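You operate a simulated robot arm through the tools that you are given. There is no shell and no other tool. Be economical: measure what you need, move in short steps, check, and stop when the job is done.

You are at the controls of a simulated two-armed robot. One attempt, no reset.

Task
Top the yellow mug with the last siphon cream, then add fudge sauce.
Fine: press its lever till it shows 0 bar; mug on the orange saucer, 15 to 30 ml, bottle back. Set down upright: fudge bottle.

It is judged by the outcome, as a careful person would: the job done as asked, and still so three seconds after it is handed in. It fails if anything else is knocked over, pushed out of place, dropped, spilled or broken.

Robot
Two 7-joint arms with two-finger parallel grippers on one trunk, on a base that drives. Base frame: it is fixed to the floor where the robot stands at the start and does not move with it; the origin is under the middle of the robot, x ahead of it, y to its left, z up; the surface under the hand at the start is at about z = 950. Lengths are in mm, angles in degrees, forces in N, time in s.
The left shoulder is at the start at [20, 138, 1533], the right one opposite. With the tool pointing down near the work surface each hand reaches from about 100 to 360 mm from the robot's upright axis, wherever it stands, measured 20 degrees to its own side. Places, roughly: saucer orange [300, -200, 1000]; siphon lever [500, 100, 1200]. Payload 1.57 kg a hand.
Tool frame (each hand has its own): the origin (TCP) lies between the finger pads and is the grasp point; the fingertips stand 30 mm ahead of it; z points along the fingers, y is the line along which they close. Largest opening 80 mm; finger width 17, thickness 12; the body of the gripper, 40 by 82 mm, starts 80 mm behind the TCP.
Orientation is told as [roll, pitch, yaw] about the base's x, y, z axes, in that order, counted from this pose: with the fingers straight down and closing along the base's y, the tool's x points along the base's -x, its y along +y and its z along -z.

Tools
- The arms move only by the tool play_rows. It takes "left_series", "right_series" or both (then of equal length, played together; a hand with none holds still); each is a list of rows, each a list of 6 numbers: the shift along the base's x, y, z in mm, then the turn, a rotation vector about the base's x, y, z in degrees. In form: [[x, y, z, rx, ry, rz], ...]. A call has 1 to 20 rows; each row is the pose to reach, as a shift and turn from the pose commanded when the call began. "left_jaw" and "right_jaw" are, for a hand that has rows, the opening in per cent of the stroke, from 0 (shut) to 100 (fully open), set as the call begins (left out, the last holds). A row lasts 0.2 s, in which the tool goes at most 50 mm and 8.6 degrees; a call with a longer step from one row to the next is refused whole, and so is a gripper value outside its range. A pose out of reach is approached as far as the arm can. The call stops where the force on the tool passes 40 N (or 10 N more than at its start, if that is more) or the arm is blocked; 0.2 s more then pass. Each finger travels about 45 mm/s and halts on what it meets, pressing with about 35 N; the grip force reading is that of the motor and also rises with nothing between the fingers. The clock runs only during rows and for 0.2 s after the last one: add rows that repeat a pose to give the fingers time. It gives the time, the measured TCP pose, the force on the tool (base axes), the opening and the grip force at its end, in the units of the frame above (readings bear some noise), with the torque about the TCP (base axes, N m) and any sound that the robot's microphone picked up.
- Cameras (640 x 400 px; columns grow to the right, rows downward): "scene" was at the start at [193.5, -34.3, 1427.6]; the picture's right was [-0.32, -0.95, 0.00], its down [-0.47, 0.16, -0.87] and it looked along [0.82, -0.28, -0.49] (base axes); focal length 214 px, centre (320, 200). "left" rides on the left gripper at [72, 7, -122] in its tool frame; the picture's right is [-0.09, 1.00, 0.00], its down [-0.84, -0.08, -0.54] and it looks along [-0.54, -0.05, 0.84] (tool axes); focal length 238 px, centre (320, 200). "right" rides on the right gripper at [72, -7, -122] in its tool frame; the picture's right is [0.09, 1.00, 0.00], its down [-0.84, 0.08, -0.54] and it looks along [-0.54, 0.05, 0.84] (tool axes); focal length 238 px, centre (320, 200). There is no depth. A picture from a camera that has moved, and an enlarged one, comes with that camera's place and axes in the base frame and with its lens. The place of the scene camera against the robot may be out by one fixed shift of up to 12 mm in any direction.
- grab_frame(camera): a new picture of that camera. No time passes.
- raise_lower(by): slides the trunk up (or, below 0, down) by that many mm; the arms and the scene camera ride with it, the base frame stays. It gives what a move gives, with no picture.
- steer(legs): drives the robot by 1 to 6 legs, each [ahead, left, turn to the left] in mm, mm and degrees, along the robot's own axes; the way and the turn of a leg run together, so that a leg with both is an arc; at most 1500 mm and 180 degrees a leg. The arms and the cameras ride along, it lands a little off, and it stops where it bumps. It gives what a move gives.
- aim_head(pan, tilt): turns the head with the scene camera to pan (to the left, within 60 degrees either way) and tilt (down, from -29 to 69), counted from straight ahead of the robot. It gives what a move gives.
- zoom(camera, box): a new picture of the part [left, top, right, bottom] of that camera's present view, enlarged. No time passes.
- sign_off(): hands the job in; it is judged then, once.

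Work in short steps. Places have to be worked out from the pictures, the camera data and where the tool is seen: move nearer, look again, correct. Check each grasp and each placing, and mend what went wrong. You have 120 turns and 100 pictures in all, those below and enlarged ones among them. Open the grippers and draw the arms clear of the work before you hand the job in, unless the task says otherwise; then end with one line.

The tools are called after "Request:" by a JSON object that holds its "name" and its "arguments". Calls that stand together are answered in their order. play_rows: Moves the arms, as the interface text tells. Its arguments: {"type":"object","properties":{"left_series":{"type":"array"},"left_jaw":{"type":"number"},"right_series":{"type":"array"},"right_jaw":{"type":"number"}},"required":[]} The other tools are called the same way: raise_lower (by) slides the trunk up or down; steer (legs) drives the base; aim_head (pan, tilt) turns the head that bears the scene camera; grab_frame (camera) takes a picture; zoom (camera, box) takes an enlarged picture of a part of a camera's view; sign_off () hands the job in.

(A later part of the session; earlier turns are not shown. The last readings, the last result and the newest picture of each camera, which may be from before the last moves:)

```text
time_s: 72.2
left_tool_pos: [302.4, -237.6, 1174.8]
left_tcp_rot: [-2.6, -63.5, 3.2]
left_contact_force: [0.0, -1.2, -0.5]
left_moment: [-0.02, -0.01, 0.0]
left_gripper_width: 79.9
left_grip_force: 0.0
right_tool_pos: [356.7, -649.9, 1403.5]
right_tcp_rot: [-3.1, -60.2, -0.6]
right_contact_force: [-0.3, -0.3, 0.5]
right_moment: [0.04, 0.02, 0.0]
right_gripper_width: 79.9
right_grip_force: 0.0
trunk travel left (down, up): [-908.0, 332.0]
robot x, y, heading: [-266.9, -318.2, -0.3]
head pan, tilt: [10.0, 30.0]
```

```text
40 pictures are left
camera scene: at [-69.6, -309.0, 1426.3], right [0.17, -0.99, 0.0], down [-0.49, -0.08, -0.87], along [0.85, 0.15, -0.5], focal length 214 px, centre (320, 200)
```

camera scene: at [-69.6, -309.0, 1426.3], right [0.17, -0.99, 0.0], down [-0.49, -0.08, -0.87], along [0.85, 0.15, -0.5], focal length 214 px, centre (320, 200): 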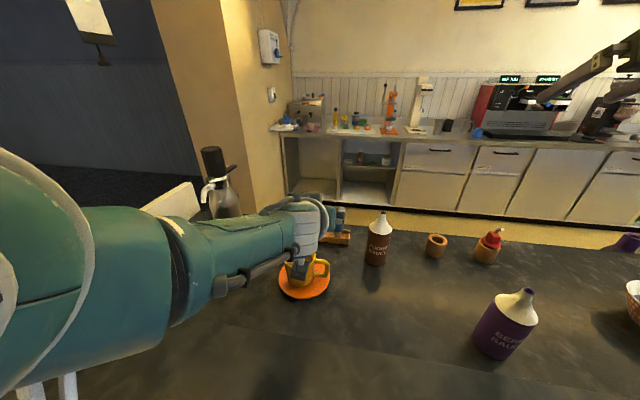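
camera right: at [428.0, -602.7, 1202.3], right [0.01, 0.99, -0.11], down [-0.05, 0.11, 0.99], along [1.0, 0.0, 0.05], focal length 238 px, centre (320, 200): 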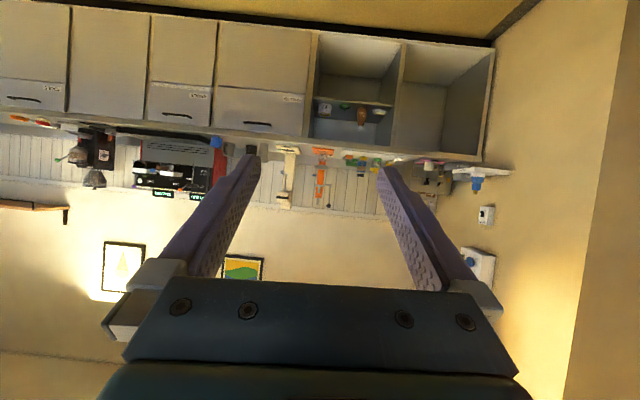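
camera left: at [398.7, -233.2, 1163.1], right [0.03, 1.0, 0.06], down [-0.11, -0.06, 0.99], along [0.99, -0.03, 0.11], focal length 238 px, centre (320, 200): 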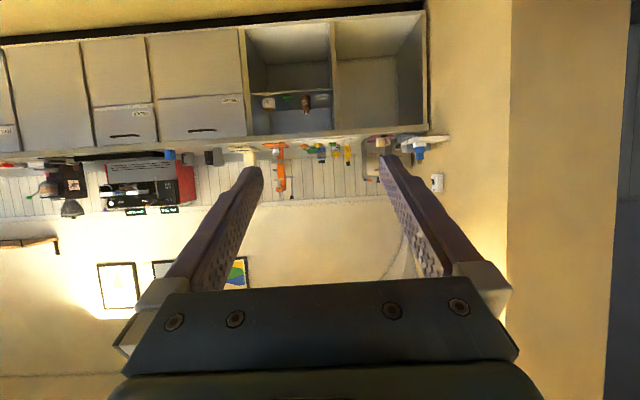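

The base bumped at x≈−266 behind; commands are resynced. I move right 163, then lower the trunk and look.

Request:
{"name": "steer", "arguments": {"legs": [[5, -162, 0]]}}

Request:
{"name": "raise_lower", "arguments": {"by": -130}}

Request:
{"name": "grab_frame", "arguments": {"camera": "left"}}

Request:
{"name": "grab_frame", "arguments": {"camera": "scene"}}

```text
time_s: 73.7
left_tool_pos: [306.7, -399.4, 1174.2]
left_tcp_rot: [-2.6, -63.5, 3.0]
left_contact_force: [-0.2, 0.4, -0.6]
left_moment: [-0.02, 0.02, -0.02]
left_gripper_width: 79.9
left_grip_force: 0.1
right_tool_pos: [359.1, -812.8, 1404.0]
right_tcp_rot: [-3.1, -60.3, -0.7]
right_contact_force: [0.8, -0.1, -0.1]
right_moment: [-0.01, 0.02, 0.0]
right_gripper_width: 80.0
right_grip_force: 0.0
trunk travel left (down, up): [-908.0, 332.0]
robot x, y, heading: [-264.6, -477.4, -0.1]
head pan, tilt: [10.0, 30.0]
```

```text
time_s: 75.2
left_tool_pos: [330.6, -401.0, 1083.5]
left_tcp_rot: [-3.9, -67.2, 4.0]
left_contact_force: [-0.4, 0.1, -0.3]
left_moment: [0.02, -0.01, -0.03]
left_gripper_width: 80.0
left_grip_force: 0.0
right_tool_pos: [366.1, -808.5, 1281.5]
right_tcp_rot: [-2.5, -60.7, -1.4]
right_contact_force: [0.2, 0.4, 0.2]
right_moment: [0.0, -0.01, 0.0]
right_gripper_width: 79.9
right_grip_force: 0.0
trunk travel left (down, up): [-778.0, 462.0]
robot x, y, heading: [-263.5, -478.9, -0.3]
head pan, tilt: [10.0, 30.0]
```

```text
39 pictures are left
camera left: at [190.7, -395.5, 1063.1], right [0.03, 1.0, 0.06], down [-0.18, -0.05, 0.98], along [0.98, -0.04, 0.17], focal length 238 px, centre (320, 200)
```

left: 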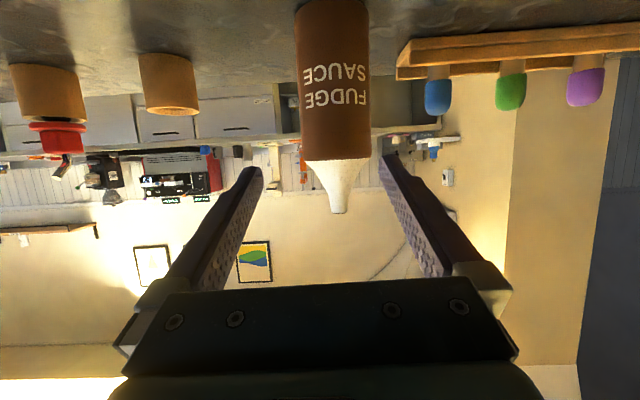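

```text
38 pictures are left
camera scene: at [-59.5, -466.8, 1301.7], right [0.17, -0.99, 0.0], down [-0.48, -0.08, -0.87], along [0.86, 0.15, -0.49], focal length 214 px, centre (320, 200)
```

scene: 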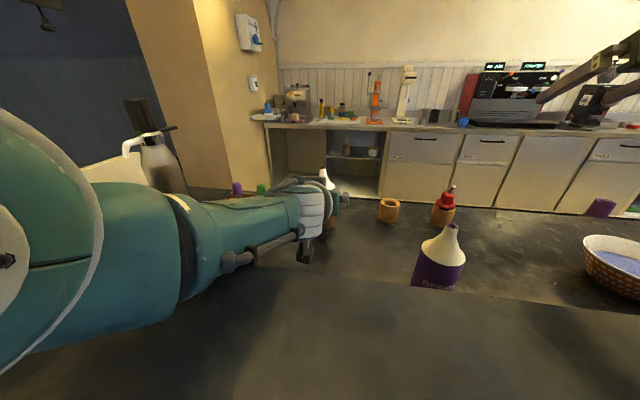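

The elbow seems to rest against the raised ledge behind. I raise the trunk back, move forward a little, and reach down with the arm itself instead.

Request:
{"name": "raise_lower", "arguments": {"by": 130}}

Request:
{"name": "steer", "arguments": {"legs": [[70, 0, 0]]}}

Request:
{"name": "play_rows", "arguments": {"left_series": [[-15, 0, -10, 0, 3, 0], [-30, 0, -20, 0, 6, 0], [-50, 0, -35, 0, 9, 0], [-70, 0, -50, 0, 9, 0], [-90, 0, -70, 0, 9, 0], [-111, 0, -90, 0, 9, 0], [-111, 0, -90, 0, 9, 0]]}}

```text
time_s: 76.8
left_tool_pos: [306.0, -400.9, 1174.5]
left_tcp_rot: [-2.6, -63.5, 3.0]
left_contact_force: [-0.3, -1.1, 0.0]
left_moment: [0.04, 0.04, 0.0]
left_gripper_width: 79.9
left_grip_force: 0.1
right_tool_pos: [357.1, -811.6, 1403.5]
right_tcp_rot: [-3.1, -60.2, -0.6]
right_contact_force: [-0.6, 0.0, -0.4]
right_moment: [-0.03, 0.03, 0.01]
right_gripper_width: 80.0
right_grip_force: 0.1
trunk travel left (down, up): [-908.0, 332.0]
robot x, y, heading: [-262.6, -477.5, -0.3]
head pan, tilt: [10.0, 30.0]
```

```text
time_s: 77.8
left_tool_pos: [375.5, -401.8, 1174.7]
left_tcp_rot: [-2.6, -63.5, 2.8]
left_contact_force: [1.0, 0.5, 1.2]
left_moment: [0.01, 0.0, 0.01]
left_gripper_width: 80.0
left_grip_force: 0.0
right_tool_pos: [427.4, -814.8, 1403.0]
right_tcp_rot: [-3.1, -60.2, -0.9]
right_contact_force: [0.1, -0.3, 0.4]
right_moment: [-0.01, -0.02, -0.01]
right_gripper_width: 79.9
right_grip_force: 0.0
trunk travel left (down, up): [-908.0, 332.0]
robot x, y, heading: [-192.4, -479.3, -0.5]
head pan, tilt: [10.0, 30.0]
```

```text
time_s: 79.6
left_tool_pos: [271.1, -348.6, 1078.1]
left_tcp_rot: [7.7, -54.7, -4.3]
left_contact_force: [0.5, 0.7, -0.3]
left_moment: [0.02, 0.0, 0.03]
left_gripper_width: 80.0
left_grip_force: 0.1
left hand out of reach, approached as far as the arm can: row 1
right_tool_pos: [427.9, -814.8, 1404.3]
right_tcp_rot: [-3.0, -60.2, -1.0]
right_contact_force: [0.5, 0.0, -0.2]
right_moment: [0.05, 0.03, 0.01]
right_gripper_width: 80.0
right_grip_force: 0.0
trunk travel left (down, up): [-908.0, 332.0]
robot x, y, heading: [-190.9, -480.0, -1.0]
head pan, tilt: [10.0, 30.0]
stopped in row 7 (left hand): the arm was blocked; the commanded pose is now the measured one
```

Now the hand is at a good relative pose [462,131], slightly twisted by contact at the ledge. I move forward 40 to free the elbow, then correct y and the twist.

Request:
{"name": "steer", "arguments": {"legs": [[40, 0, 1]]}}

Request:
{"name": "play_rows", "arguments": {"left_series": [[0, -15, 0, -1.5, 0, -0.7], [0, -30, 0, -3, 0, -1.4], [0, -50, 0, -4.4, 0, -2], [0, -50, -20, -4.4, 0, -2], [0, -50, -38, -4.4, 0, -2]]}}

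Request:
{"name": "grab_frame", "arguments": {"camera": "left"}}

```text
time_s: 80.5
left_tool_pos: [306.9, -340.8, 1077.1]
left_tcp_rot: [7.6, -54.6, -3.3]
left_contact_force: [-0.1, 0.4, -0.1]
left_moment: [-0.01, 0.0, 0.0]
left_gripper_width: 80.1
left_grip_force: 0.0
right_tool_pos: [471.1, -803.1, 1402.7]
right_tcp_rot: [-3.2, -60.3, 0.1]
right_contact_force: [-0.7, 0.3, -0.3]
right_moment: [-0.02, 0.01, -0.01]
right_gripper_width: 80.1
right_grip_force: 0.2
trunk travel left (down, up): [-908.0, 332.0]
robot x, y, heading: [-153.8, -479.0, 0.3]
head pan, tilt: [10.0, 30.0]
```

```text
time_s: 81.7
left_tool_pos: [306.2, -390.0, 1056.3]
left_tcp_rot: [-0.8, -54.5, 1.2]
left_contact_force: [-0.3, -0.1, 0.8]
left_moment: [0.01, -0.02, -0.01]
left_gripper_width: 80.2
left_grip_force: 0.1
left hand out of reach, approached as far as the arm can: row 4, 5
right_tool_pos: [471.3, -804.4, 1402.9]
right_tcp_rot: [-3.1, -60.2, 0.2]
right_contact_force: [-0.1, -0.2, 0.0]
right_moment: [0.0, 0.01, 0.0]
right_gripper_width: 80.0
right_grip_force: 0.0
trunk travel left (down, up): [-908.0, 332.0]
robot x, y, heading: [-152.5, -483.3, 0.4]
head pan, tilt: [10.0, 30.0]
```

```text
37 pictures are left
camera left: at [165.1, -383.8, 1069.0], right [0.04, 1.0, 0.07], down [0.05, -0.07, 1.0], along [1.0, -0.04, -0.05], focal length 238 px, centre (320, 200)
```

left: 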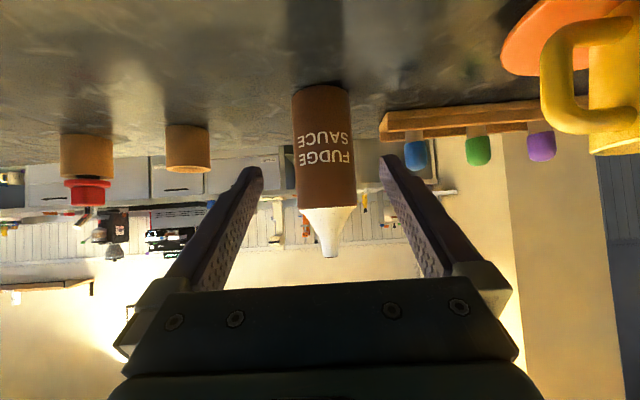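

Bottle axis is at about [403,−388]; hand y is right. I drive ahead 55, lower the trunk 20, and check.

Request:
{"name": "steer", "arguments": {"legs": [[55, 0, 0]]}}

Request:
{"name": "raise_lower", "arguments": {"by": -22}}

Request:
{"name": "grab_frame", "arguments": {"camera": "left"}}

```text
time_s: 82.7
left_tool_pos: [363.4, -387.1, 1056.2]
left_tcp_rot: [-0.9, -54.4, 1.4]
left_contact_force: [0.3, 0.0, 0.1]
left_moment: [0.0, 0.02, 0.01]
left_gripper_width: 79.9
left_grip_force: 0.0
right_tool_pos: [527.5, -803.4, 1402.0]
right_tcp_rot: [-3.2, -60.1, 0.1]
right_contact_force: [0.7, 0.1, 0.3]
right_moment: [0.01, 0.03, 0.01]
right_gripper_width: 79.9
right_grip_force: 0.1
trunk travel left (down, up): [-908.0, 332.0]
robot x, y, heading: [-96.5, -476.8, 0.5]
head pan, tilt: [10.0, 30.0]
```

```text
time_s: 83.3
left_tool_pos: [361.4, -387.2, 1034.1]
left_tcp_rot: [-0.9, -54.4, 1.4]
left_contact_force: [-0.2, -0.4, 0.5]
left_moment: [0.01, 0.02, -0.01]
left_gripper_width: 80.1
left_grip_force: 0.0
right_tool_pos: [526.9, -801.9, 1380.2]
right_tcp_rot: [-3.1, -60.2, 0.0]
right_contact_force: [-1.0, -0.4, 0.3]
right_moment: [0.0, 0.02, 0.02]
right_gripper_width: 80.2
right_grip_force: 0.0
trunk travel left (down, up): [-886.0, 354.0]
robot x, y, heading: [-99.3, -480.5, 0.4]
head pan, tilt: [10.0, 30.0]
```

```text
36 pictures are left
camera left: at [221.3, -382.2, 1047.1], right [0.04, 1.0, 0.07], down [0.05, -0.07, 1.0], along [1.0, -0.04, -0.05], focal length 238 px, centre (320, 200)
```

left: 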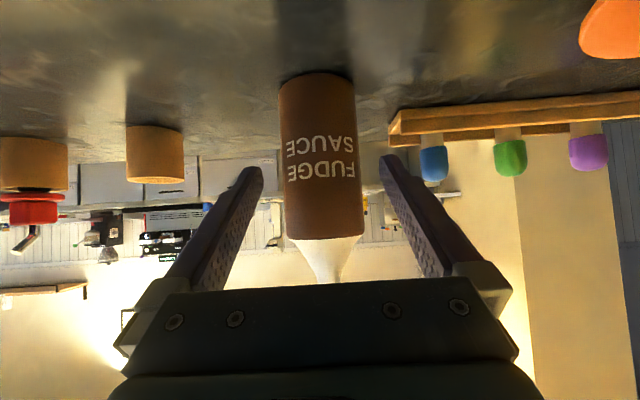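

Centred. Drive ahead 42 so the fingers straddle the bottle, then check.

Request:
{"name": "steer", "arguments": {"legs": [[42, 0, 0]]}}

Request:
{"name": "grab_frame", "arguments": {"camera": "left"}}

```text
time_s: 84.2
left_tool_pos: [404.6, -387.3, 1035.0]
left_tcp_rot: [-0.9, -54.4, 1.4]
left_contact_force: [-0.3, 0.5, 0.6]
left_moment: [0.0, -0.01, -0.01]
left_gripper_width: 79.9
left_grip_force: 0.0
right_tool_pos: [570.6, -803.9, 1380.5]
right_tcp_rot: [-3.1, -60.1, 0.0]
right_contact_force: [-0.4, -0.4, -0.9]
right_moment: [-0.01, 0.0, 0.0]
right_gripper_width: 80.1
right_grip_force: 0.0
trunk travel left (down, up): [-886.0, 354.0]
robot x, y, heading: [-58.9, -477.0, 0.2]
head pan, tilt: [10.0, 30.0]
```

```text
35 pictures are left
camera left: at [263.9, -382.0, 1047.0], right [0.04, 1.0, 0.07], down [0.05, -0.07, 1.0], along [1.0, -0.04, -0.05], focal length 238 px, centre (320, 200)
```

left: 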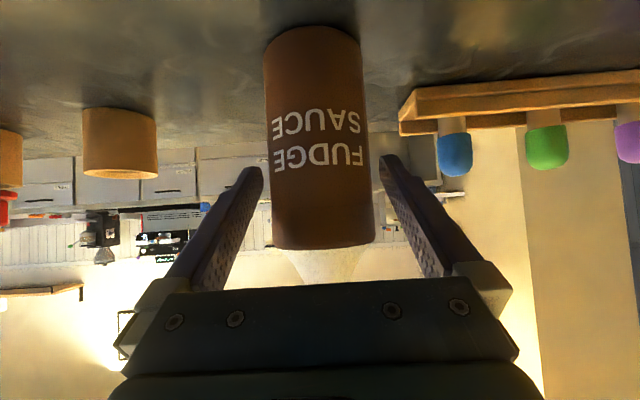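

Bottle is between the pads (remember its spot: TCP [404.6,−387.3,1035]). I close gently to 70 %.

Request:
{"name": "play_rows", "arguments": {"left_series": [[0, 0, 0, 0, 0, 0], [0, 0, 0, 0, 0, 0], [0, 0, 0, 0, 0, 0]], "left_jaw": 71}}

```text
time_s: 85.0
left_tool_pos: [404.3, -386.1, 1034.3]
left_tcp_rot: [-0.8, -54.5, 1.3]
left_contact_force: [-0.5, 0.3, 0.6]
left_moment: [0.06, -0.01, 0.01]
left_gripper_width: 60.6
left_grip_force: 29.7
right_tool_pos: [570.7, -803.6, 1379.9]
right_tcp_rot: [-3.0, -60.1, 0.2]
right_contact_force: [1.0, 0.4, 0.1]
right_moment: [0.0, 0.01, 0.0]
right_gripper_width: 80.1
right_grip_force: 0.0
trunk travel left (down, up): [-886.0, 354.0]
robot x, y, heading: [-58.7, -477.0, 0.3]
head pan, tilt: [10.0, 30.0]
```

Held firmly at 60.6 mm (rigid). Lift with the trunk by 100.

Request:
{"name": "raise_lower", "arguments": {"by": 20}}

Request:
{"name": "raise_lower", "arguments": {"by": 120}}

Request:
{"name": "grab_frame", "arguments": {"camera": "left"}}

```text
time_s: 85.7
left_tool_pos: [404.3, -387.0, 1053.8]
left_tcp_rot: [-0.9, -54.5, 1.3]
left_contact_force: [-0.5, 0.1, 0.0]
left_moment: [-0.03, 0.01, 0.01]
left_gripper_width: 60.3
left_grip_force: 35.3
right_tool_pos: [569.9, -802.9, 1400.8]
right_tcp_rot: [-3.0, -60.1, 0.2]
right_contact_force: [-0.4, 0.2, -1.6]
right_moment: [0.01, -0.02, 0.03]
right_gripper_width: 80.0
right_grip_force: 0.1
trunk travel left (down, up): [-906.0, 334.0]
robot x, y, heading: [-57.6, -478.6, 0.6]
head pan, tilt: [10.0, 30.0]
```

```text
time_s: 87.2
left_tool_pos: [404.9, -387.2, 1174.0]
left_tcp_rot: [-0.8, -54.4, 1.3]
left_contact_force: [-0.8, -0.4, -0.1]
left_moment: [0.0, 0.01, 0.0]
left_gripper_width: 60.3
left_grip_force: 35.1
right_tool_pos: [569.0, -804.4, 1521.5]
right_tcp_rot: [-2.9, -60.1, 0.1]
right_contact_force: [0.5, -0.6, -0.2]
right_moment: [-0.01, 0.02, -0.02]
right_gripper_width: 79.8
right_grip_force: 0.0
trunk travel left (down, up): [-1026.0, 214.0]
robot x, y, heading: [-54.8, -482.3, 0.3]
head pan, tilt: [10.0, 30.0]
```

```text
34 pictures are left
camera left: at [263.9, -382.0, 1187.0], right [0.04, 1.0, 0.07], down [0.05, -0.07, 1.0], along [1.0, -0.04, -0.05], focal length 238 px, centre (320, 200)
```

left: 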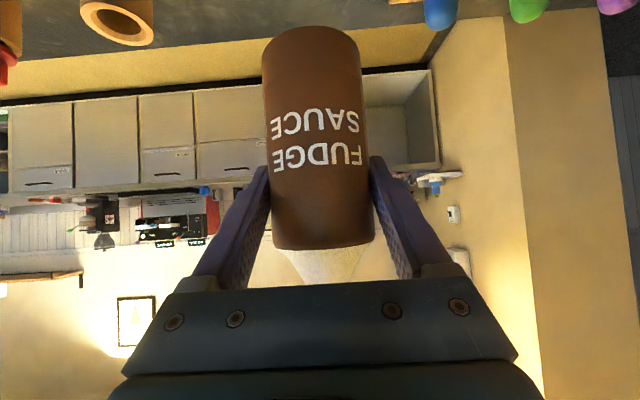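

Bottle is in hand. I tilt it 45° (top toward +y) here to test the wrist, keeping it safely below flow angle.

Request:
{"name": "play_rows", "arguments": {"left_series": [[0, 0, 0, -8, 0, 0], [0, 0, 0, -16, 0, 0], [0, 0, 0, -24, 0, 0], [0, 0, 0, -32, 0, 0], [0, 0, 0, -40, 0, 0], [0, 0, 0, -45, 0, 0]]}}

Request:
{"name": "grab_frame", "arguments": {"camera": "scene"}}

```text
time_s: 88.6
left_tool_pos: [402.2, -398.8, 1194.6]
left_tcp_rot: [-59.9, -34.2, 45.3]
left_contact_force: [-0.8, 0.5, 0.3]
left_moment: [0.0, 0.0, 0.05]
left_gripper_width: 60.0
left_grip_force: 35.7
left hand out of reach, approached as far as the arm can: row 5, 6
right_tool_pos: [570.0, -802.4, 1520.3]
right_tcp_rot: [-3.2, -60.1, 0.0]
right_contact_force: [0.0, -0.1, 0.4]
right_moment: [-0.01, 0.03, -0.04]
right_gripper_width: 79.9
right_grip_force: 0.0
trunk travel left (down, up): [-1026.0, 214.0]
robot x, y, heading: [-57.7, -478.7, 0.5]
head pan, tilt: [10.0, 30.0]
```

```text
33 pictures are left
camera scene: at [140.6, -467.2, 1544.3], right [0.18, -0.98, 0.0], down [-0.49, -0.09, -0.87], along [0.85, 0.16, -0.5], focal length 214 px, centre (320, 200)
```

scene: 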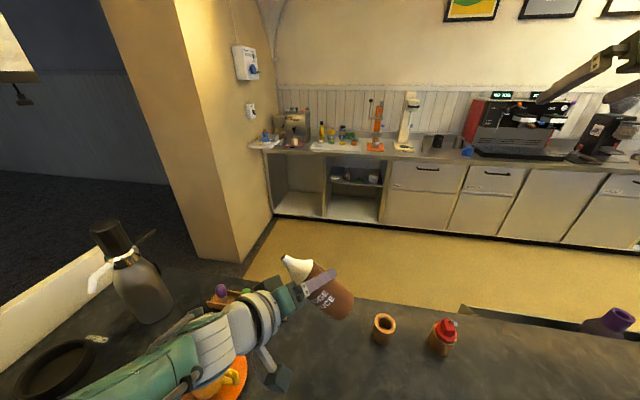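

Works to 45°, but the wrist is near its far reach. I lower the trunk 90 while then lifting the hand with the arm, giving more bend to the elbow.

Request:
{"name": "raise_lower", "arguments": {"by": -90}}

Request:
{"name": "play_rows", "arguments": {"left_series": [[0, 0, 20, 0, 0, 0], [0, 0, 40, 0, 0, 0], [0, 0, 60, 0, 0, 0], [0, 0, 80, 0, 0, 0], [0, 0, 80, 0, 0, 0]]}}

```text
time_s: 89.8
left_tool_pos: [402.0, -397.9, 1104.3]
left_tcp_rot: [-59.8, -34.4, 45.2]
left_contact_force: [0.8, -0.2, 0.0]
left_moment: [0.02, 0.01, 0.0]
left_gripper_width: 60.0
left_grip_force: 34.7
right_tool_pos: [569.0, -803.4, 1431.6]
right_tcp_rot: [-3.2, -60.0, 0.1]
right_contact_force: [0.4, 0.0, -0.2]
right_moment: [0.0, -0.01, 0.02]
right_gripper_width: 80.2
right_grip_force: 0.1
trunk travel left (down, up): [-936.0, 304.0]
robot x, y, heading: [-61.0, -476.8, 0.3]
head pan, tilt: [10.0, 30.0]
```

```text
time_s: 91.0
left_tool_pos: [403.0, -398.9, 1185.5]
left_tcp_rot: [-59.8, -34.4, 45.1]
left_contact_force: [-0.6, 0.4, -0.3]
left_moment: [0.0, 0.02, 0.03]
left_gripper_width: 60.1
left_grip_force: 35.4
right_tool_pos: [569.1, -802.5, 1430.9]
right_tcp_rot: [-3.2, -60.0, 0.1]
right_contact_force: [0.6, -0.6, 0.0]
right_moment: [-0.01, 0.01, -0.02]
right_gripper_width: 80.1
right_grip_force: 0.1
trunk travel left (down, up): [-936.0, 304.0]
robot x, y, heading: [-58.0, -478.0, 0.5]
head pan, tilt: [10.0, 30.0]
```

Now I drive so the nozzle comes above the mug: shift [−106,+96].

Request:
{"name": "steer", "arguments": {"legs": [[-106, 96, 0]]}}

Request:
{"name": "aim_head", "arguments": {"pan": -10, "tilt": 40}}

Request:
{"name": "grab_frame", "arguments": {"camera": "scene"}}

Request:
{"name": "grab_frame", "arguments": {"camera": "left"}}

```text
time_s: 92.4
left_tool_pos: [299.9, -304.6, 1185.9]
left_tcp_rot: [-59.7, -34.5, 45.0]
left_contact_force: [-0.7, 0.9, -1.2]
left_moment: [0.05, 0.0, 0.02]
left_gripper_width: 60.0
left_grip_force: 34.9
right_tool_pos: [466.4, -710.1, 1430.9]
right_tcp_rot: [-3.1, -60.1, 0.1]
right_contact_force: [0.9, -0.9, 0.1]
right_moment: [-0.03, -0.01, 0.01]
right_gripper_width: 79.7
right_grip_force: 0.1
trunk travel left (down, up): [-936.0, 304.0]
robot x, y, heading: [-156.8, -386.3, 0.7]
head pan, tilt: [10.0, 30.0]
```

```text
time_s: 93.2
left_tool_pos: [298.2, -306.1, 1186.1]
left_tcp_rot: [-59.7, -34.4, 45.1]
left_contact_force: [-1.0, -1.4, -0.6]
left_moment: [0.01, -0.01, -0.04]
left_gripper_width: 59.9
left_grip_force: 34.7
right_tool_pos: [465.5, -709.0, 1431.5]
right_tcp_rot: [-3.1, -60.1, 0.2]
right_contact_force: [-0.1, -0.5, 0.8]
right_moment: [0.01, 0.01, -0.01]
right_gripper_width: 80.1
right_grip_force: 0.1
trunk travel left (down, up): [-936.0, 304.0]
robot x, y, heading: [-157.5, -384.3, 0.5]
head pan, tilt: [-10.0, 40.0]
```

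```text
32 pictures are left
camera scene: at [31.8, -404.2, 1439.0], right [-0.17, -0.99, 0.0], down [-0.63, 0.11, -0.77], along [0.76, -0.13, -0.64], focal length 214 px, centre (320, 200)
```

scene: 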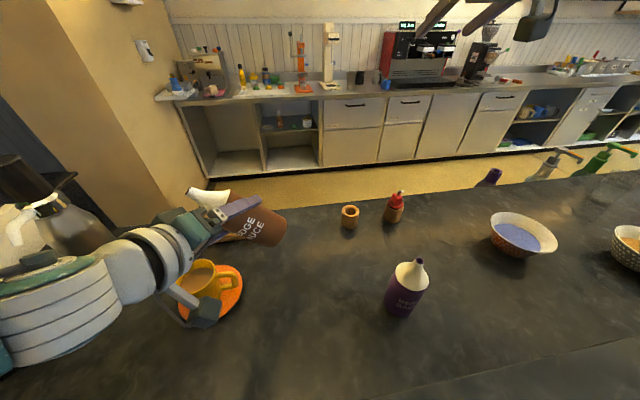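

```text
31 pictures are left
camera left: at [158.5, -292.2, 1190.3], right [0.04, 0.75, -0.66], down [0.05, 0.66, 0.75], along [1.0, -0.06, -0.01], focal length 238 px, centre (320, 200)
```

left: 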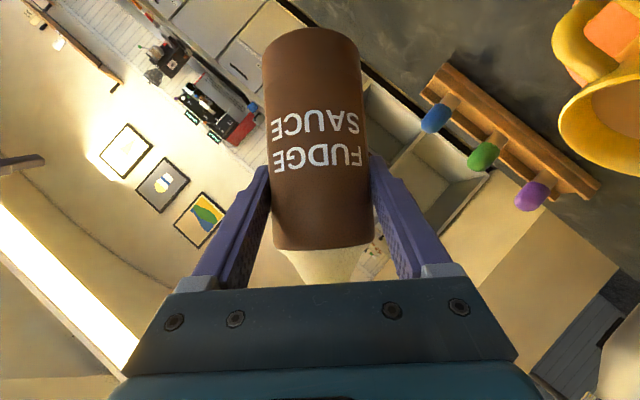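

Nozzle comes over the mug as I tilt. I tilt a further 37° (to ~80°) while lowering to z≈1120, then look.

Request:
{"name": "play_rows", "arguments": {"left_series": [[0, 1, -12, -7.5, 0, 0], [0, 2, -25, -15, 0, 0], [0, 3, -40, -22.5, 0, 0], [0, 4, -53, -30, 0, 0], [0, 4, -65, -37, 0, 0]]}}

Request:
{"name": "grab_frame", "arguments": {"camera": "scene"}}

Request:
{"name": "grab_frame", "arguments": {"camera": "left"}}

```text
time_s: 94.4
left_tool_pos: [277.9, -316.0, 1162.2]
left_tcp_rot: [-83.8, -7.5, 54.1]
left_contact_force: [-0.4, 0.0, -0.7]
left_moment: [0.03, -0.01, -0.02]
left_gripper_width: 60.1
left_grip_force: 35.3
left hand out of reach, approached as far as the arm can: row 4, 5
right_tool_pos: [465.1, -710.7, 1430.9]
right_tcp_rot: [-3.0, -60.3, -0.1]
right_contact_force: [0.2, 0.2, -0.1]
right_moment: [-0.02, 0.03, 0.03]
right_gripper_width: 80.2
right_grip_force: 0.0
trunk travel left (down, up): [-936.0, 304.0]
robot x, y, heading: [-159.3, -389.8, 0.4]
head pan, tilt: [-10.0, 40.0]
```

```text
30 pictures are left
camera scene: at [32.0, -404.1, 1439.1], right [-0.17, -0.99, 0.0], down [-0.63, 0.11, -0.77], along [0.76, -0.13, -0.64], focal length 214 px, centre (320, 200)
```

scene: 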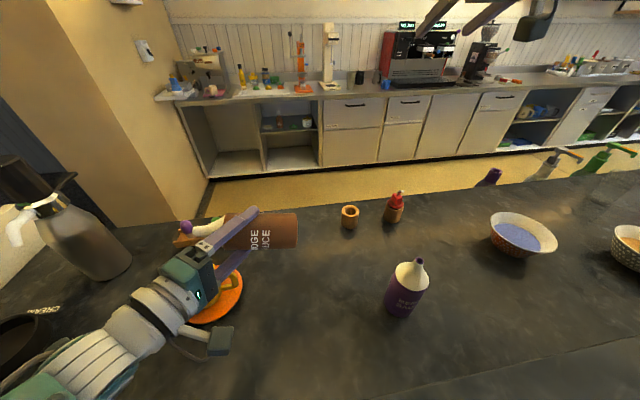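

```text
29 pictures are left
camera left: at [138.3, -302.5, 1159.0], right [0.04, 0.24, -0.97], down [0.05, 0.97, 0.24], along [1.0, -0.06, 0.03], focal length 238 px, centre (320, 200)
```

left: 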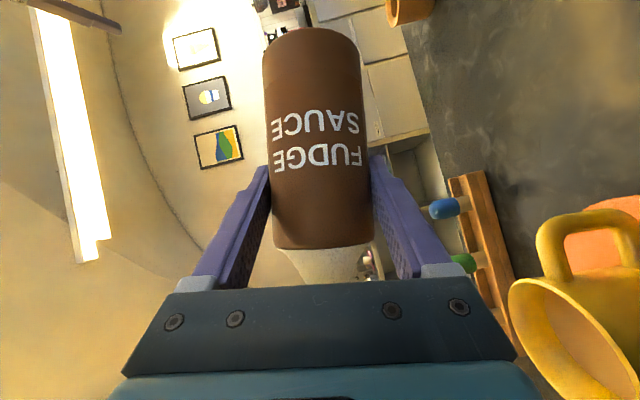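

Again at far reach (shoulder too high). I lower the trunk 80 and then raise the hand by arm, re-checking.

Request:
{"name": "raise_lower", "arguments": {"by": -60}}

Request:
{"name": "play_rows", "arguments": {"left_series": [[4, 3, 15, 0, 0, 0], [8, 6, 30, 0, 0, 0], [12, 9, 45, 0, 0, 0], [12, 9, 45, 0, 0, 0]]}}

Request:
{"name": "raise_lower", "arguments": {"by": -50}}

Request:
{"name": "grab_frame", "arguments": {"camera": "scene"}}

```text
time_s: 95.4
left_tool_pos: [305.1, -313.0, 1133.2]
left_tcp_rot: [-86.8, -9.6, 54.3]
left_contact_force: [0.6, 0.2, -0.4]
left_moment: [-0.01, -0.01, 0.01]
left_gripper_width: 60.1
left_grip_force: 35.3
right_tool_pos: [474.1, -705.8, 1381.7]
right_tcp_rot: [-2.1, -61.0, -0.8]
right_contact_force: [0.7, 0.0, 0.0]
right_moment: [0.0, -0.03, -0.02]
right_gripper_width: 80.2
right_grip_force: 0.0
trunk travel left (down, up): [-876.0, 364.0]
robot x, y, heading: [-159.8, -386.1, 0.2]
head pan, tilt: [-10.0, 40.0]
```

```text
time_s: 96.4
left_tool_pos: [288.3, -304.1, 1142.4]
left_tcp_rot: [-83.2, -7.6, 54.1]
left_contact_force: [-0.7, 0.7, -0.4]
left_moment: [0.04, 0.0, 0.03]
left_gripper_width: 60.1
left_grip_force: 34.8
right_tool_pos: [466.3, -707.9, 1369.4]
right_tcp_rot: [-3.0, -60.1, 0.1]
right_contact_force: [-0.9, 0.3, 0.5]
right_moment: [0.02, 0.0, 0.0]
right_gripper_width: 80.1
right_grip_force: 0.0
trunk travel left (down, up): [-876.0, 364.0]
robot x, y, heading: [-161.5, -384.5, 0.5]
head pan, tilt: [-10.0, 40.0]
```

```text
time_s: 97.4
left_tool_pos: [310.8, -309.8, 1180.1]
left_tcp_rot: [-92.8, -10.8, 53.6]
left_contact_force: [0.3, 0.2, -0.1]
left_moment: [0.02, 0.01, -0.01]
left_gripper_width: 60.1
left_grip_force: 34.7
right_tool_pos: [468.3, -700.2, 1327.4]
right_tcp_rot: [-1.5, -60.3, -1.1]
right_contact_force: [0.5, 0.3, -0.7]
right_moment: [0.03, 0.02, 0.0]
right_gripper_width: 79.8
right_grip_force: 0.0
trunk travel left (down, up): [-835.0, 405.0]
robot x, y, heading: [-161.7, -382.0, 0.7]
head pan, tilt: [-10.0, 40.0]
stopped: the arm was blocked; the commanded pose is now the measured one
```

```text
28 pictures are left
camera scene: at [32.7, -395.3, 1338.3], right [-0.16, -0.99, -0.01], down [-0.63, 0.12, -0.77], along [0.76, -0.12, -0.64], focal length 214 px, centre (320, 200)
```

scene: 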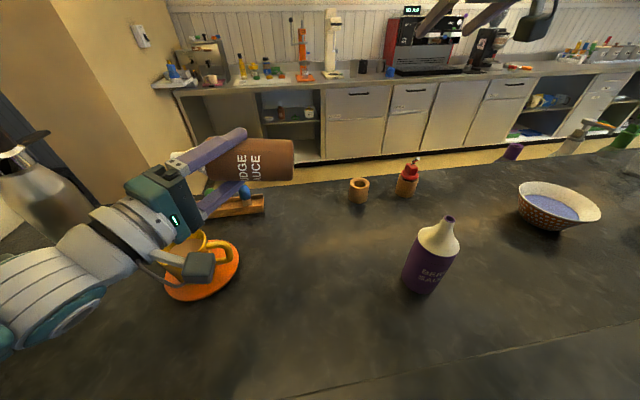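

The elbow touches the ledge again. I raise the trunk back to 0, un-tilt a little, drive ahead 100 so the elbow clears and the arm works closer in.

Request:
{"name": "raise_lower", "arguments": {"by": 80}}

Request:
{"name": "play_rows", "arguments": {"left_series": [[-5, 0, 0, 6, 0, 0], [-10, 0, 0, 12, 0, 0], [-15, 0, 0, 18, 0, 0]]}}

Request:
{"name": "steer", "arguments": {"legs": [[110, 0, 0]]}}

Request:
{"name": "play_rows", "arguments": {"left_series": [[-18, 0, -5, 0, 0, 0], [-36, 0, -10, 0, 0, 0], [-54, 0, -15, 0, 0, 0], [-72, 0, -20, 0, 0, 0], [-90, 0, -25, 0, 0, 0], [-108, 0, -30, 0, 0, 0]]}}

```text
time_s: 98.6
left_tool_pos: [303.3, -326.0, 1251.2]
left_tcp_rot: [-92.3, -9.4, 53.1]
left_contact_force: [0.6, -0.3, -0.5]
left_moment: [0.01, -0.02, -0.01]
left_gripper_width: 60.1
left_grip_force: 35.2
right_tool_pos: [466.4, -708.7, 1410.5]
right_tcp_rot: [-3.0, -60.1, 0.2]
right_contact_force: [-0.4, -0.2, 0.3]
right_moment: [-0.04, 0.0, -0.01]
right_gripper_width: 80.3
right_grip_force: 0.0
trunk travel left (down, up): [-915.0, 325.0]
robot x, y, heading: [-161.5, -385.1, 0.7]
head pan, tilt: [-10.0, 40.0]
```

```text
time_s: 99.4
left_tool_pos: [289.1, -325.5, 1253.9]
left_tcp_rot: [-80.7, -23.5, 49.9]
left_contact_force: [-0.4, -0.9, -0.8]
left_moment: [0.0, -0.01, -0.01]
left_gripper_width: 59.8
left_grip_force: 35.2
right_tool_pos: [464.9, -708.3, 1411.0]
right_tcp_rot: [-3.1, -60.2, 0.1]
right_contact_force: [-0.5, 0.0, 0.8]
right_moment: [-0.02, 0.0, 0.01]
right_gripper_width: 79.8
right_grip_force: 0.1
trunk travel left (down, up): [-915.0, 325.0]
robot x, y, heading: [-157.8, -382.2, 0.6]
head pan, tilt: [-10.0, 40.0]
```

```text
time_s: 100.6
left_tool_pos: [402.4, -324.8, 1253.1]
left_tcp_rot: [-80.8, -23.4, 49.7]
left_contact_force: [-0.4, 0.6, -0.6]
left_moment: [-0.05, 0.04, 0.02]
left_gripper_width: 60.1
left_grip_force: 35.0
right_tool_pos: [577.7, -708.3, 1409.6]
right_tcp_rot: [-3.0, -60.1, 0.1]
right_contact_force: [-0.5, 0.7, 0.6]
right_moment: [-0.03, -0.03, 0.03]
right_gripper_width: 80.2
right_grip_force: 0.1
trunk travel left (down, up): [-915.0, 325.0]
robot x, y, heading: [-46.9, -383.6, 0.3]
head pan, tilt: [-10.0, 40.0]
```

```text
time_s: 102.0
left_tool_pos: [293.7, -325.5, 1224.7]
left_tcp_rot: [-80.8, -23.4, 49.8]
left_contact_force: [-0.2, -0.4, -0.8]
left_moment: [0.04, 0.01, 0.0]
left_gripper_width: 60.4
left_grip_force: 34.9
right_tool_pos: [577.6, -708.5, 1410.5]
right_tcp_rot: [-3.1, -60.1, 0.0]
right_contact_force: [-0.3, 0.7, 0.2]
right_moment: [0.01, 0.01, 0.0]
right_gripper_width: 79.9
right_grip_force: 0.1
trunk travel left (down, up): [-915.0, 325.0]
robot x, y, heading: [-44.4, -383.0, 0.2]
head pan, tilt: [-10.0, 40.0]
```

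Now all within reach. I move to TCP [297,−304,1140] while tilting to ~85°, then look.

Request:
{"name": "play_rows", "arguments": {"left_series": [[1, 6, -20, -5, 0, 0], [2, 12, -40, -10, 0, 0], [3, 18, -62, -15, 0, 0], [3, 21, -84, -19, 0, 0], [3, 21, -84, -19, 0, 0]]}}

Request:
{"name": "grab_frame", "arguments": {"camera": "left"}}

Request:
{"name": "grab_frame", "arguments": {"camera": "scene"}}

```text
time_s: 103.2
left_tool_pos: [296.7, -305.5, 1139.9]
left_tcp_rot: [-93.2, -8.5, 53.2]
left_contact_force: [0.3, -0.2, -0.1]
left_moment: [-0.01, 0.0, -0.01]
left_gripper_width: 60.3
left_grip_force: 34.9
right_tool_pos: [578.8, -708.8, 1409.0]
right_tcp_rot: [-3.2, -60.1, 0.2]
right_contact_force: [0.1, 0.1, 0.4]
right_moment: [0.0, 0.02, 0.02]
right_gripper_width: 80.1
right_grip_force: 0.1
trunk travel left (down, up): [-915.0, 325.0]
robot x, y, heading: [-47.7, -386.1, 0.5]
head pan, tilt: [-10.0, 40.0]
```

```text
27 pictures are left
camera left: at [157.9, -287.3, 1115.9], right [0.19, 0.16, -0.97], down [0.06, 0.98, 0.17], along [0.98, -0.09, 0.17], focal length 238 px, centre (320, 200)
```

left: 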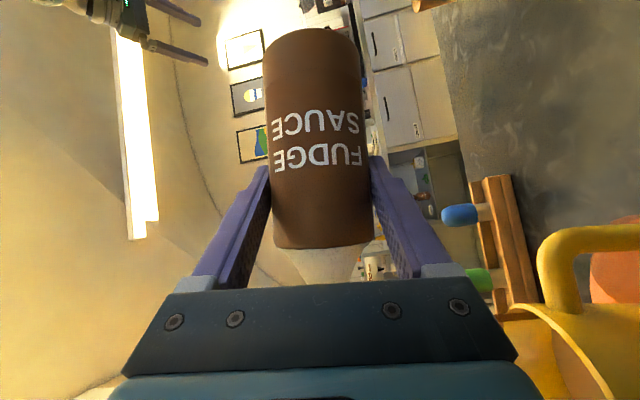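

```text
26 pictures are left
camera scene: at [143.8, -403.2, 1418.8], right [-0.17, -0.99, 0.0], down [-0.63, 0.11, -0.77], along [0.76, -0.13, -0.64], focal length 214 px, centre (320, 200)
```

scene: 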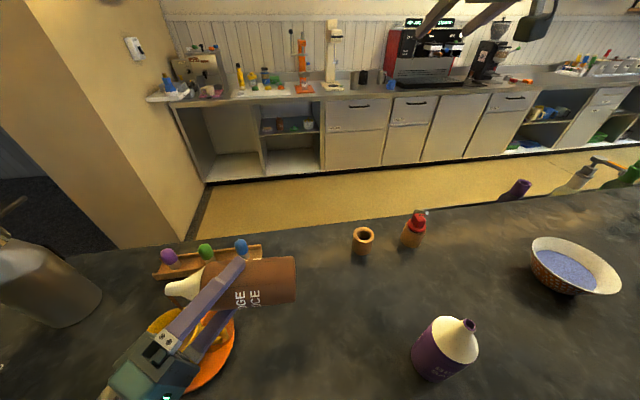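

Bottle tilt ≈85°, tip ≈[298,−209,1148] above the mug. I tilt to ~92° with tip held, and zoom for flow.

Request:
{"name": "play_rows", "arguments": {"left_series": [[0, 0, 10, -7, 0, 0]]}}

Request:
{"name": "zoom", "arguments": {"camera": "scene", "box": [100, 240, 260, 390]}}

```text
time_s: 103.6
left_tool_pos: [295.8, -304.3, 1148.1]
left_tcp_rot: [-97.3, -2.8, 53.5]
left_contact_force: [0.6, 0.3, -0.5]
left_moment: [0.0, 0.01, 0.0]
left_gripper_width: 60.2
left_grip_force: 35.3
right_tool_pos: [578.0, -709.2, 1410.3]
right_tcp_rot: [-3.1, -60.1, 0.1]
right_contact_force: [0.8, 0.2, 0.7]
right_moment: [-0.02, 0.01, 0.03]
right_gripper_width: 79.8
right_grip_force: 0.0
trunk travel left (down, up): [-915.0, 325.0]
robot x, y, heading: [-49.3, -384.4, 0.5]
head pan, tilt: [-10.0, 40.0]
```

```text
2.67 times, centred on (180, 315) of scene
camera zoom: at [143.8, -403.2, 1418.8], right [-0.17, -0.99, 0.0], down [-0.63, 0.11, -0.77], along [0.76, -0.13, -0.64], focal length 572 px, centre (693, -107)
```

zoom: 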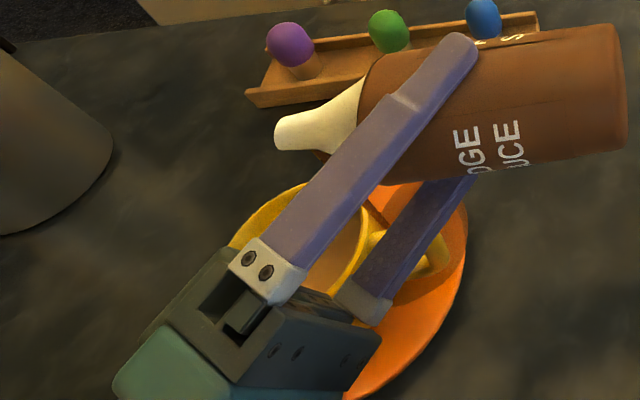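

Scene geometry shows the nozzle ~25 mm short of the mug centre (nozzle is 79 mm from the TCP). I shift +25 in y before tilting further.

Request:
{"name": "play_rows", "arguments": {"left_series": [[1, 12, 0, 0, 0, 0], [2, 25, 0, 0, 0, 0]]}}

Request:
{"name": "aim_head", "arguments": {"pan": 10, "tilt": 50}}

Request:
{"name": "grab_frame", "arguments": {"camera": "scene"}}

```text
time_s: 104.2
left_tool_pos: [298.7, -279.7, 1147.7]
left_tcp_rot: [-97.3, -2.8, 53.6]
left_contact_force: [0.5, 0.2, -0.4]
left_moment: [0.02, -0.02, 0.02]
left_gripper_width: 60.1
left_grip_force: 34.8
right_tool_pos: [578.6, -708.2, 1409.8]
right_tcp_rot: [-3.1, -60.1, 0.1]
right_contact_force: [-0.1, 0.6, -0.8]
right_moment: [-0.01, 0.0, 0.04]
right_gripper_width: 79.8
right_grip_force: 0.2
trunk travel left (down, up): [-915.0, 325.0]
robot x, y, heading: [-46.6, -387.8, 0.8]
head pan, tilt: [-10.0, 40.0]
```

```text
time_s: 105.0
left_tool_pos: [299.2, -280.3, 1148.2]
left_tcp_rot: [-97.3, -3.0, 53.6]
left_contact_force: [-0.1, -0.2, -0.5]
left_moment: [0.02, -0.01, 0.02]
left_gripper_width: 59.9
left_grip_force: 35.2
right_tool_pos: [577.8, -709.5, 1409.0]
right_tcp_rot: [-3.1, -60.1, 0.1]
right_contact_force: [-0.7, -0.5, -0.7]
right_moment: [-0.02, 0.01, -0.06]
right_gripper_width: 80.0
right_grip_force: 0.0
trunk travel left (down, up): [-915.0, 325.0]
robot x, y, heading: [-49.5, -384.2, 0.3]
head pan, tilt: [10.0, 50.0]
```

```text
24 pictures are left
camera scene: at [135.8, -375.2, 1404.6], right [0.18, -0.98, 0.0], down [-0.75, -0.14, -0.64], along [0.63, 0.12, -0.77], focal length 214 px, centre (320, 200)
```

scene: 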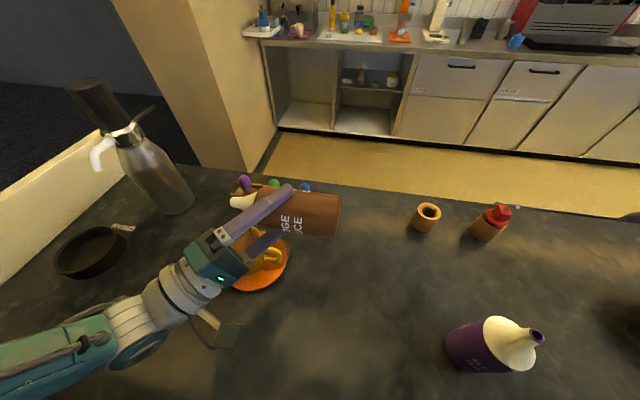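

I tilt another 8° (≈100°) and zoom at the nozzle.

Request:
{"name": "play_rows", "arguments": {"left_series": [[0, 0, 10, -8, 0, 0]]}}

Request:
{"name": "zoom", "arguments": {"camera": "scene", "box": [190, 170, 350, 300]}}

```text
time_s: 105.4
left_tool_pos: [299.2, -280.1, 1159.6]
left_tcp_rot: [-102.0, 3.6, 53.4]
left_contact_force: [-0.4, 0.0, -0.8]
left_moment: [-0.01, 0.02, -0.03]
left_gripper_width: 60.3
left_grip_force: 34.7
right_tool_pos: [577.8, -709.0, 1410.1]
right_tcp_rot: [-3.0, -60.0, 0.1]
right_contact_force: [0.4, 0.0, 0.6]
right_moment: [0.01, 0.02, 0.02]
right_gripper_width: 79.8
right_grip_force: 0.1
trunk travel left (down, up): [-915.0, 325.0]
robot x, y, heading: [-45.2, -381.8, 0.3]
head pan, tilt: [10.0, 50.0]
```

```text
3.08 times, centred on (270, 235) of scene
camera zoom: at [135.7, -375.1, 1404.6], right [0.18, -0.98, 0.0], down [-0.75, -0.14, -0.64], along [0.63, 0.12, -0.77], focal length 660 px, centre (474, 92)
```

zoom: 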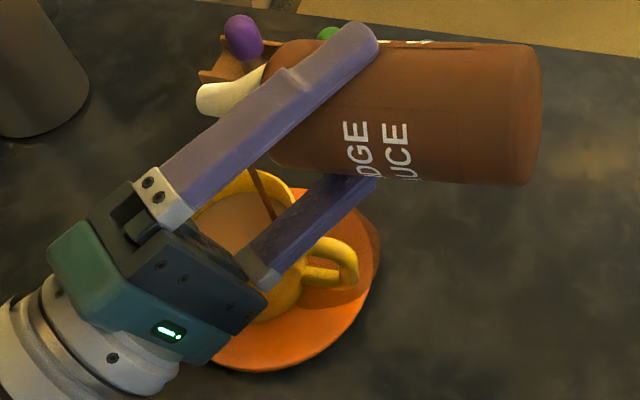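

A brown stream is falling into the mug. I zoom in more on the mug to gauge the amount.

Request:
{"name": "zoom", "arguments": {"camera": "scene", "box": [225, 205, 300, 265]}}

```text
6.67 times, centred on (262, 235) of scene
camera zoom: at [135.7, -375.1, 1404.6], right [0.18, -0.98, 0.0], down [-0.75, -0.14, -0.64], along [0.63, 0.12, -0.77], focal length 1430 px, centre (703, -33)
```

zoom: 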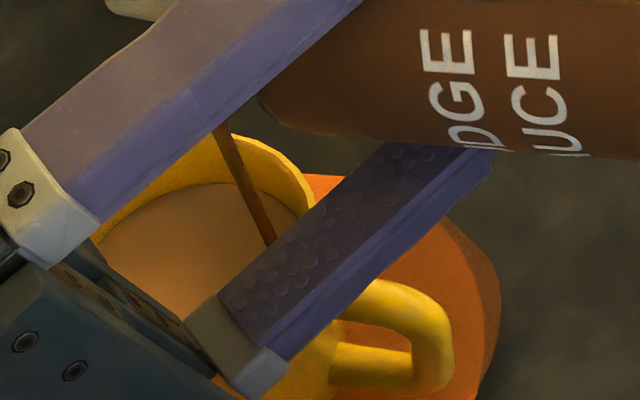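

Stream lands inside. To avoid overshoot I tilt back to ~65° right away and inspect the level.

Request:
{"name": "play_rows", "arguments": {"left_series": [[0, 0, -4, 8.5, 0, 0], [0, 0, -4, 17, 0, 0], [0, 0, 0, 25.5, 0, 0], [0, 0, 0, 34, 0, 0]]}}

Request:
{"name": "zoom", "arguments": {"camera": "scene", "box": [190, 150, 350, 300]}}

```text
time_s: 106.4
left_tool_pos: [300.2, -279.4, 1158.3]
left_tcp_rot: [-80.8, -23.5, 49.7]
left_contact_force: [0.8, 0.0, -0.7]
left_moment: [-0.02, -0.01, 0.02]
left_gripper_width: 60.1
left_grip_force: 34.8
right_tool_pos: [579.2, -708.8, 1410.7]
right_tcp_rot: [-3.1, -60.1, 0.0]
right_contact_force: [0.4, -0.2, 0.9]
right_moment: [0.0, -0.02, 0.03]
right_gripper_width: 80.0
right_grip_force: 0.1
trunk travel left (down, up): [-915.0, 325.0]
robot x, y, heading: [-45.1, -385.6, 0.2]
head pan, tilt: [10.0, 50.0]
```

```text
2.67 times, centred on (270, 225) of scene
camera zoom: at [135.7, -375.1, 1404.6], right [0.18, -0.98, 0.0], down [-0.75, -0.14, -0.64], along [0.63, 0.12, -0.77], focal length 572 px, centre (453, 133)
```

zoom: 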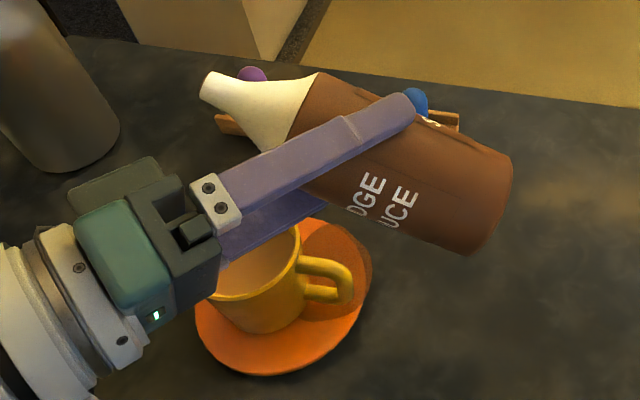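

No spill, stream stopped. I move the bottle off to the right to view the mug's content.

Request:
{"name": "steer", "arguments": {"legs": [[0, -130, 0]]}}

Request:
{"name": "aim_head", "arguments": {"pan": 30, "tilt": 50}}

Request:
{"name": "grab_frame", "arguments": {"camera": "scene"}}

```text
time_s: 107.7
left_tool_pos: [299.8, -406.1, 1160.1]
left_tcp_rot: [-80.9, -23.4, 49.7]
left_contact_force: [-0.3, 1.1, -0.8]
left_moment: [0.01, -0.01, 0.0]
left_gripper_width: 59.9
left_grip_force: 35.7
right_tool_pos: [577.9, -835.6, 1410.8]
right_tcp_rot: [-3.1, -60.2, 0.1]
right_contact_force: [-0.4, -0.3, -0.4]
right_moment: [-0.03, -0.01, -0.01]
right_gripper_width: 80.0
right_grip_force: 0.1
trunk travel left (down, up): [-915.0, 325.0]
robot x, y, heading: [-46.5, -512.8, 0.6]
head pan, tilt: [10.0, 50.0]
```

```text
time_s: 108.5
left_tool_pos: [299.4, -405.3, 1158.7]
left_tcp_rot: [-80.8, -23.4, 49.7]
left_contact_force: [-0.1, -0.1, -0.4]
left_moment: [0.02, 0.01, 0.03]
left_gripper_width: 60.1
left_grip_force: 34.9
right_tool_pos: [578.1, -834.4, 1411.2]
right_tcp_rot: [-3.1, -60.2, 0.2]
right_contact_force: [0.0, 0.9, -1.2]
right_moment: [0.02, -0.01, -0.01]
right_gripper_width: 80.1
right_grip_force: 0.1
trunk travel left (down, up): [-915.0, 325.0]
robot x, y, heading: [-49.6, -509.3, 0.2]
head pan, tilt: [30.0, 50.0]
```

```text
20 pictures are left
camera scene: at [127.3, -475.8, 1404.6], right [0.51, -0.86, 0.0], down [-0.66, -0.39, -0.64], along [0.55, 0.32, -0.77], focal length 214 px, centre (320, 200)
```

scene: 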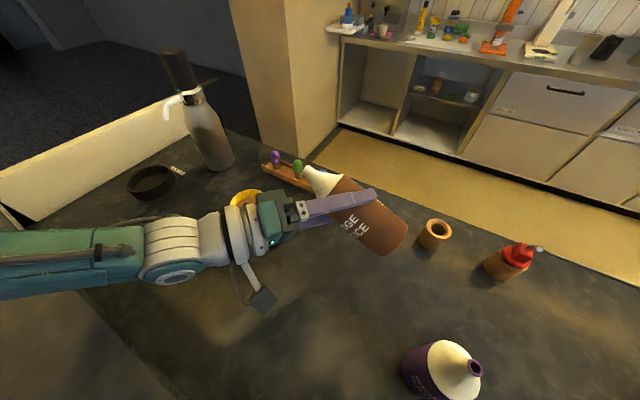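

The arm blocks the view. I drive left so the arm stands on the other side of the mug.

Request:
{"name": "steer", "arguments": {"legs": [[0, 300, 0]]}}

Request:
{"name": "aim_head", "arguments": {"pan": -10, "tilt": 62}}

Request:
{"name": "grab_frame", "arguments": {"camera": "scene"}}

```text
time_s: 110.6
left_tool_pos: [299.6, -106.5, 1159.1]
left_tcp_rot: [-80.8, -23.4, 49.4]
left_contact_force: [-0.7, 0.0, -0.5]
left_moment: [0.0, 0.0, -0.03]
left_gripper_width: 60.2
left_grip_force: 35.2
right_tool_pos: [575.3, -535.9, 1410.5]
right_tcp_rot: [-3.2, -60.2, -0.2]
right_contact_force: [-0.3, 0.3, 0.0]
right_moment: [0.01, 0.02, 0.02]
right_gripper_width: 80.1
right_grip_force: 0.0
trunk travel left (down, up): [-915.0, 325.0]
robot x, y, heading: [-54.0, -209.1, -0.2]
head pan, tilt: [30.0, 50.0]
```

```text
time_s: 111.7
left_tool_pos: [298.4, -106.7, 1159.2]
left_tcp_rot: [-80.8, -23.4, 49.4]
left_contact_force: [0.3, -0.1, -0.7]
left_moment: [0.02, 0.01, -0.02]
left_gripper_width: 60.1
left_grip_force: 35.3
right_tool_pos: [576.0, -537.4, 1411.1]
right_tcp_rot: [-3.0, -60.1, -0.2]
right_contact_force: [-0.4, -0.7, 0.1]
right_moment: [0.01, 0.01, -0.02]
right_gripper_width: 80.0
right_grip_force: 0.1
trunk travel left (down, up): [-915.0, 325.0]
robot x, y, heading: [-44.5, -204.4, 0.1]
head pan, tilt: [-10.0, 62.0]
```

```text
19 pictures are left
camera scene: at [123.1, -224.6, 1389.7], right [-0.17, -0.99, 0.0], down [-0.87, 0.15, -0.47], along [0.46, -0.08, -0.88], focal length 214 px, centre (320, 200)
```

scene: 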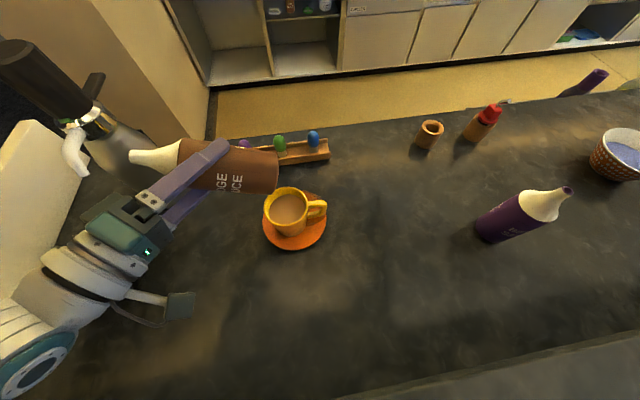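

Now the mug is visible; zoom in.

Request:
{"name": "zoom", "arguments": {"camera": "scene", "box": [255, 175, 335, 255]}}

```text
5.00 times, centred on (295, 215) of scene
camera zoom: at [123.1, -224.6, 1389.7], right [-0.17, -0.99, 0.0], down [-0.87, 0.15, -0.47], along [0.46, -0.08, -0.88], focal length 1072 px, centre (445, 125)
```

zoom: 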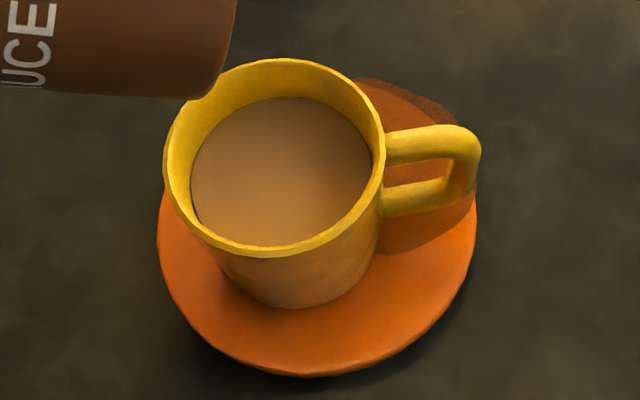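

Mug and level visible. I zoom on the dark patch on the saucer to tell shadow from spill, and at high zoom on the liquid edge for level measurement.

Request:
{"name": "zoom", "arguments": {"camera": "scene", "box": [296, 182, 320, 212]}}

Request:
{"name": "zoom", "arguments": {"camera": "scene", "box": [272, 183, 308, 228]}}

```text
13.33 times, centred on (308, 197) of scene
camera zoom: at [123.1, -224.6, 1389.7], right [-0.17, -0.99, 0.0], down [-0.87, 0.15, -0.47], along [0.46, -0.08, -0.88], focal length 2860 px, centre (480, 240)
```

zoom: 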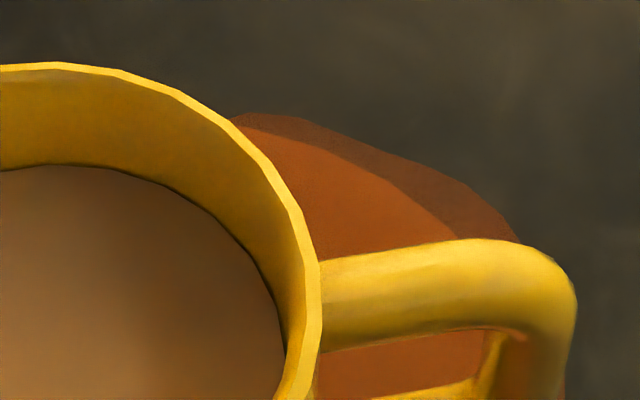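

```text
8.89 times, centred on (290, 206) of scene
camera zoom: at [123.1, -224.6, 1389.7], right [-0.17, -0.99, 0.0], down [-0.87, 0.15, -0.47], along [0.46, -0.08, -0.88], focal length 1906 px, centre (587, 151)
```

zoom: 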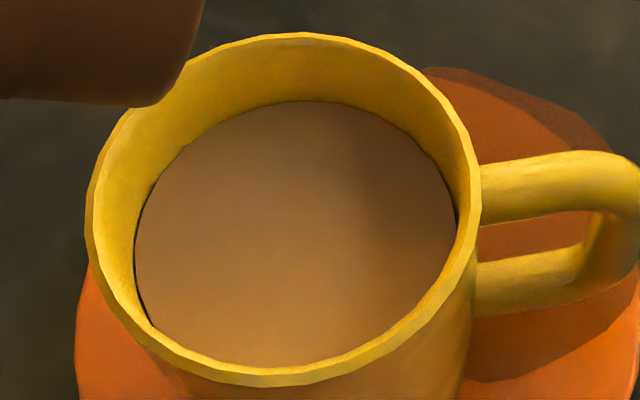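

No spill; the patches are shadows. Level is ≈26 mm below the rim; my comparison with earlier frames suggests roughly 15 ml went in, uncertain. I go back over the mug for one short calibrated extra dose.

Request:
{"name": "steer", "arguments": {"legs": [[0, -174, 0]]}}

```text
time_s: 113.1
left_tool_pos: [299.8, -274.3, 1160.4]
left_tcp_rot: [-80.7, -23.4, 49.6]
left_contact_force: [-0.1, 0.6, -0.4]
left_moment: [-0.02, 0.03, 0.01]
left_gripper_width: 60.2
left_grip_force: 35.0
right_tool_pos: [577.8, -703.5, 1410.4]
right_tcp_rot: [-3.1, -60.0, 0.0]
right_contact_force: [-0.3, 0.9, 0.2]
right_moment: [0.02, -0.01, -0.01]
right_gripper_width: 80.0
right_grip_force: 0.0
trunk travel left (down, up): [-915.0, 325.0]
robot x, y, heading: [-46.0, -381.0, 0.0]
head pan, tilt: [-10.0, 62.0]
```

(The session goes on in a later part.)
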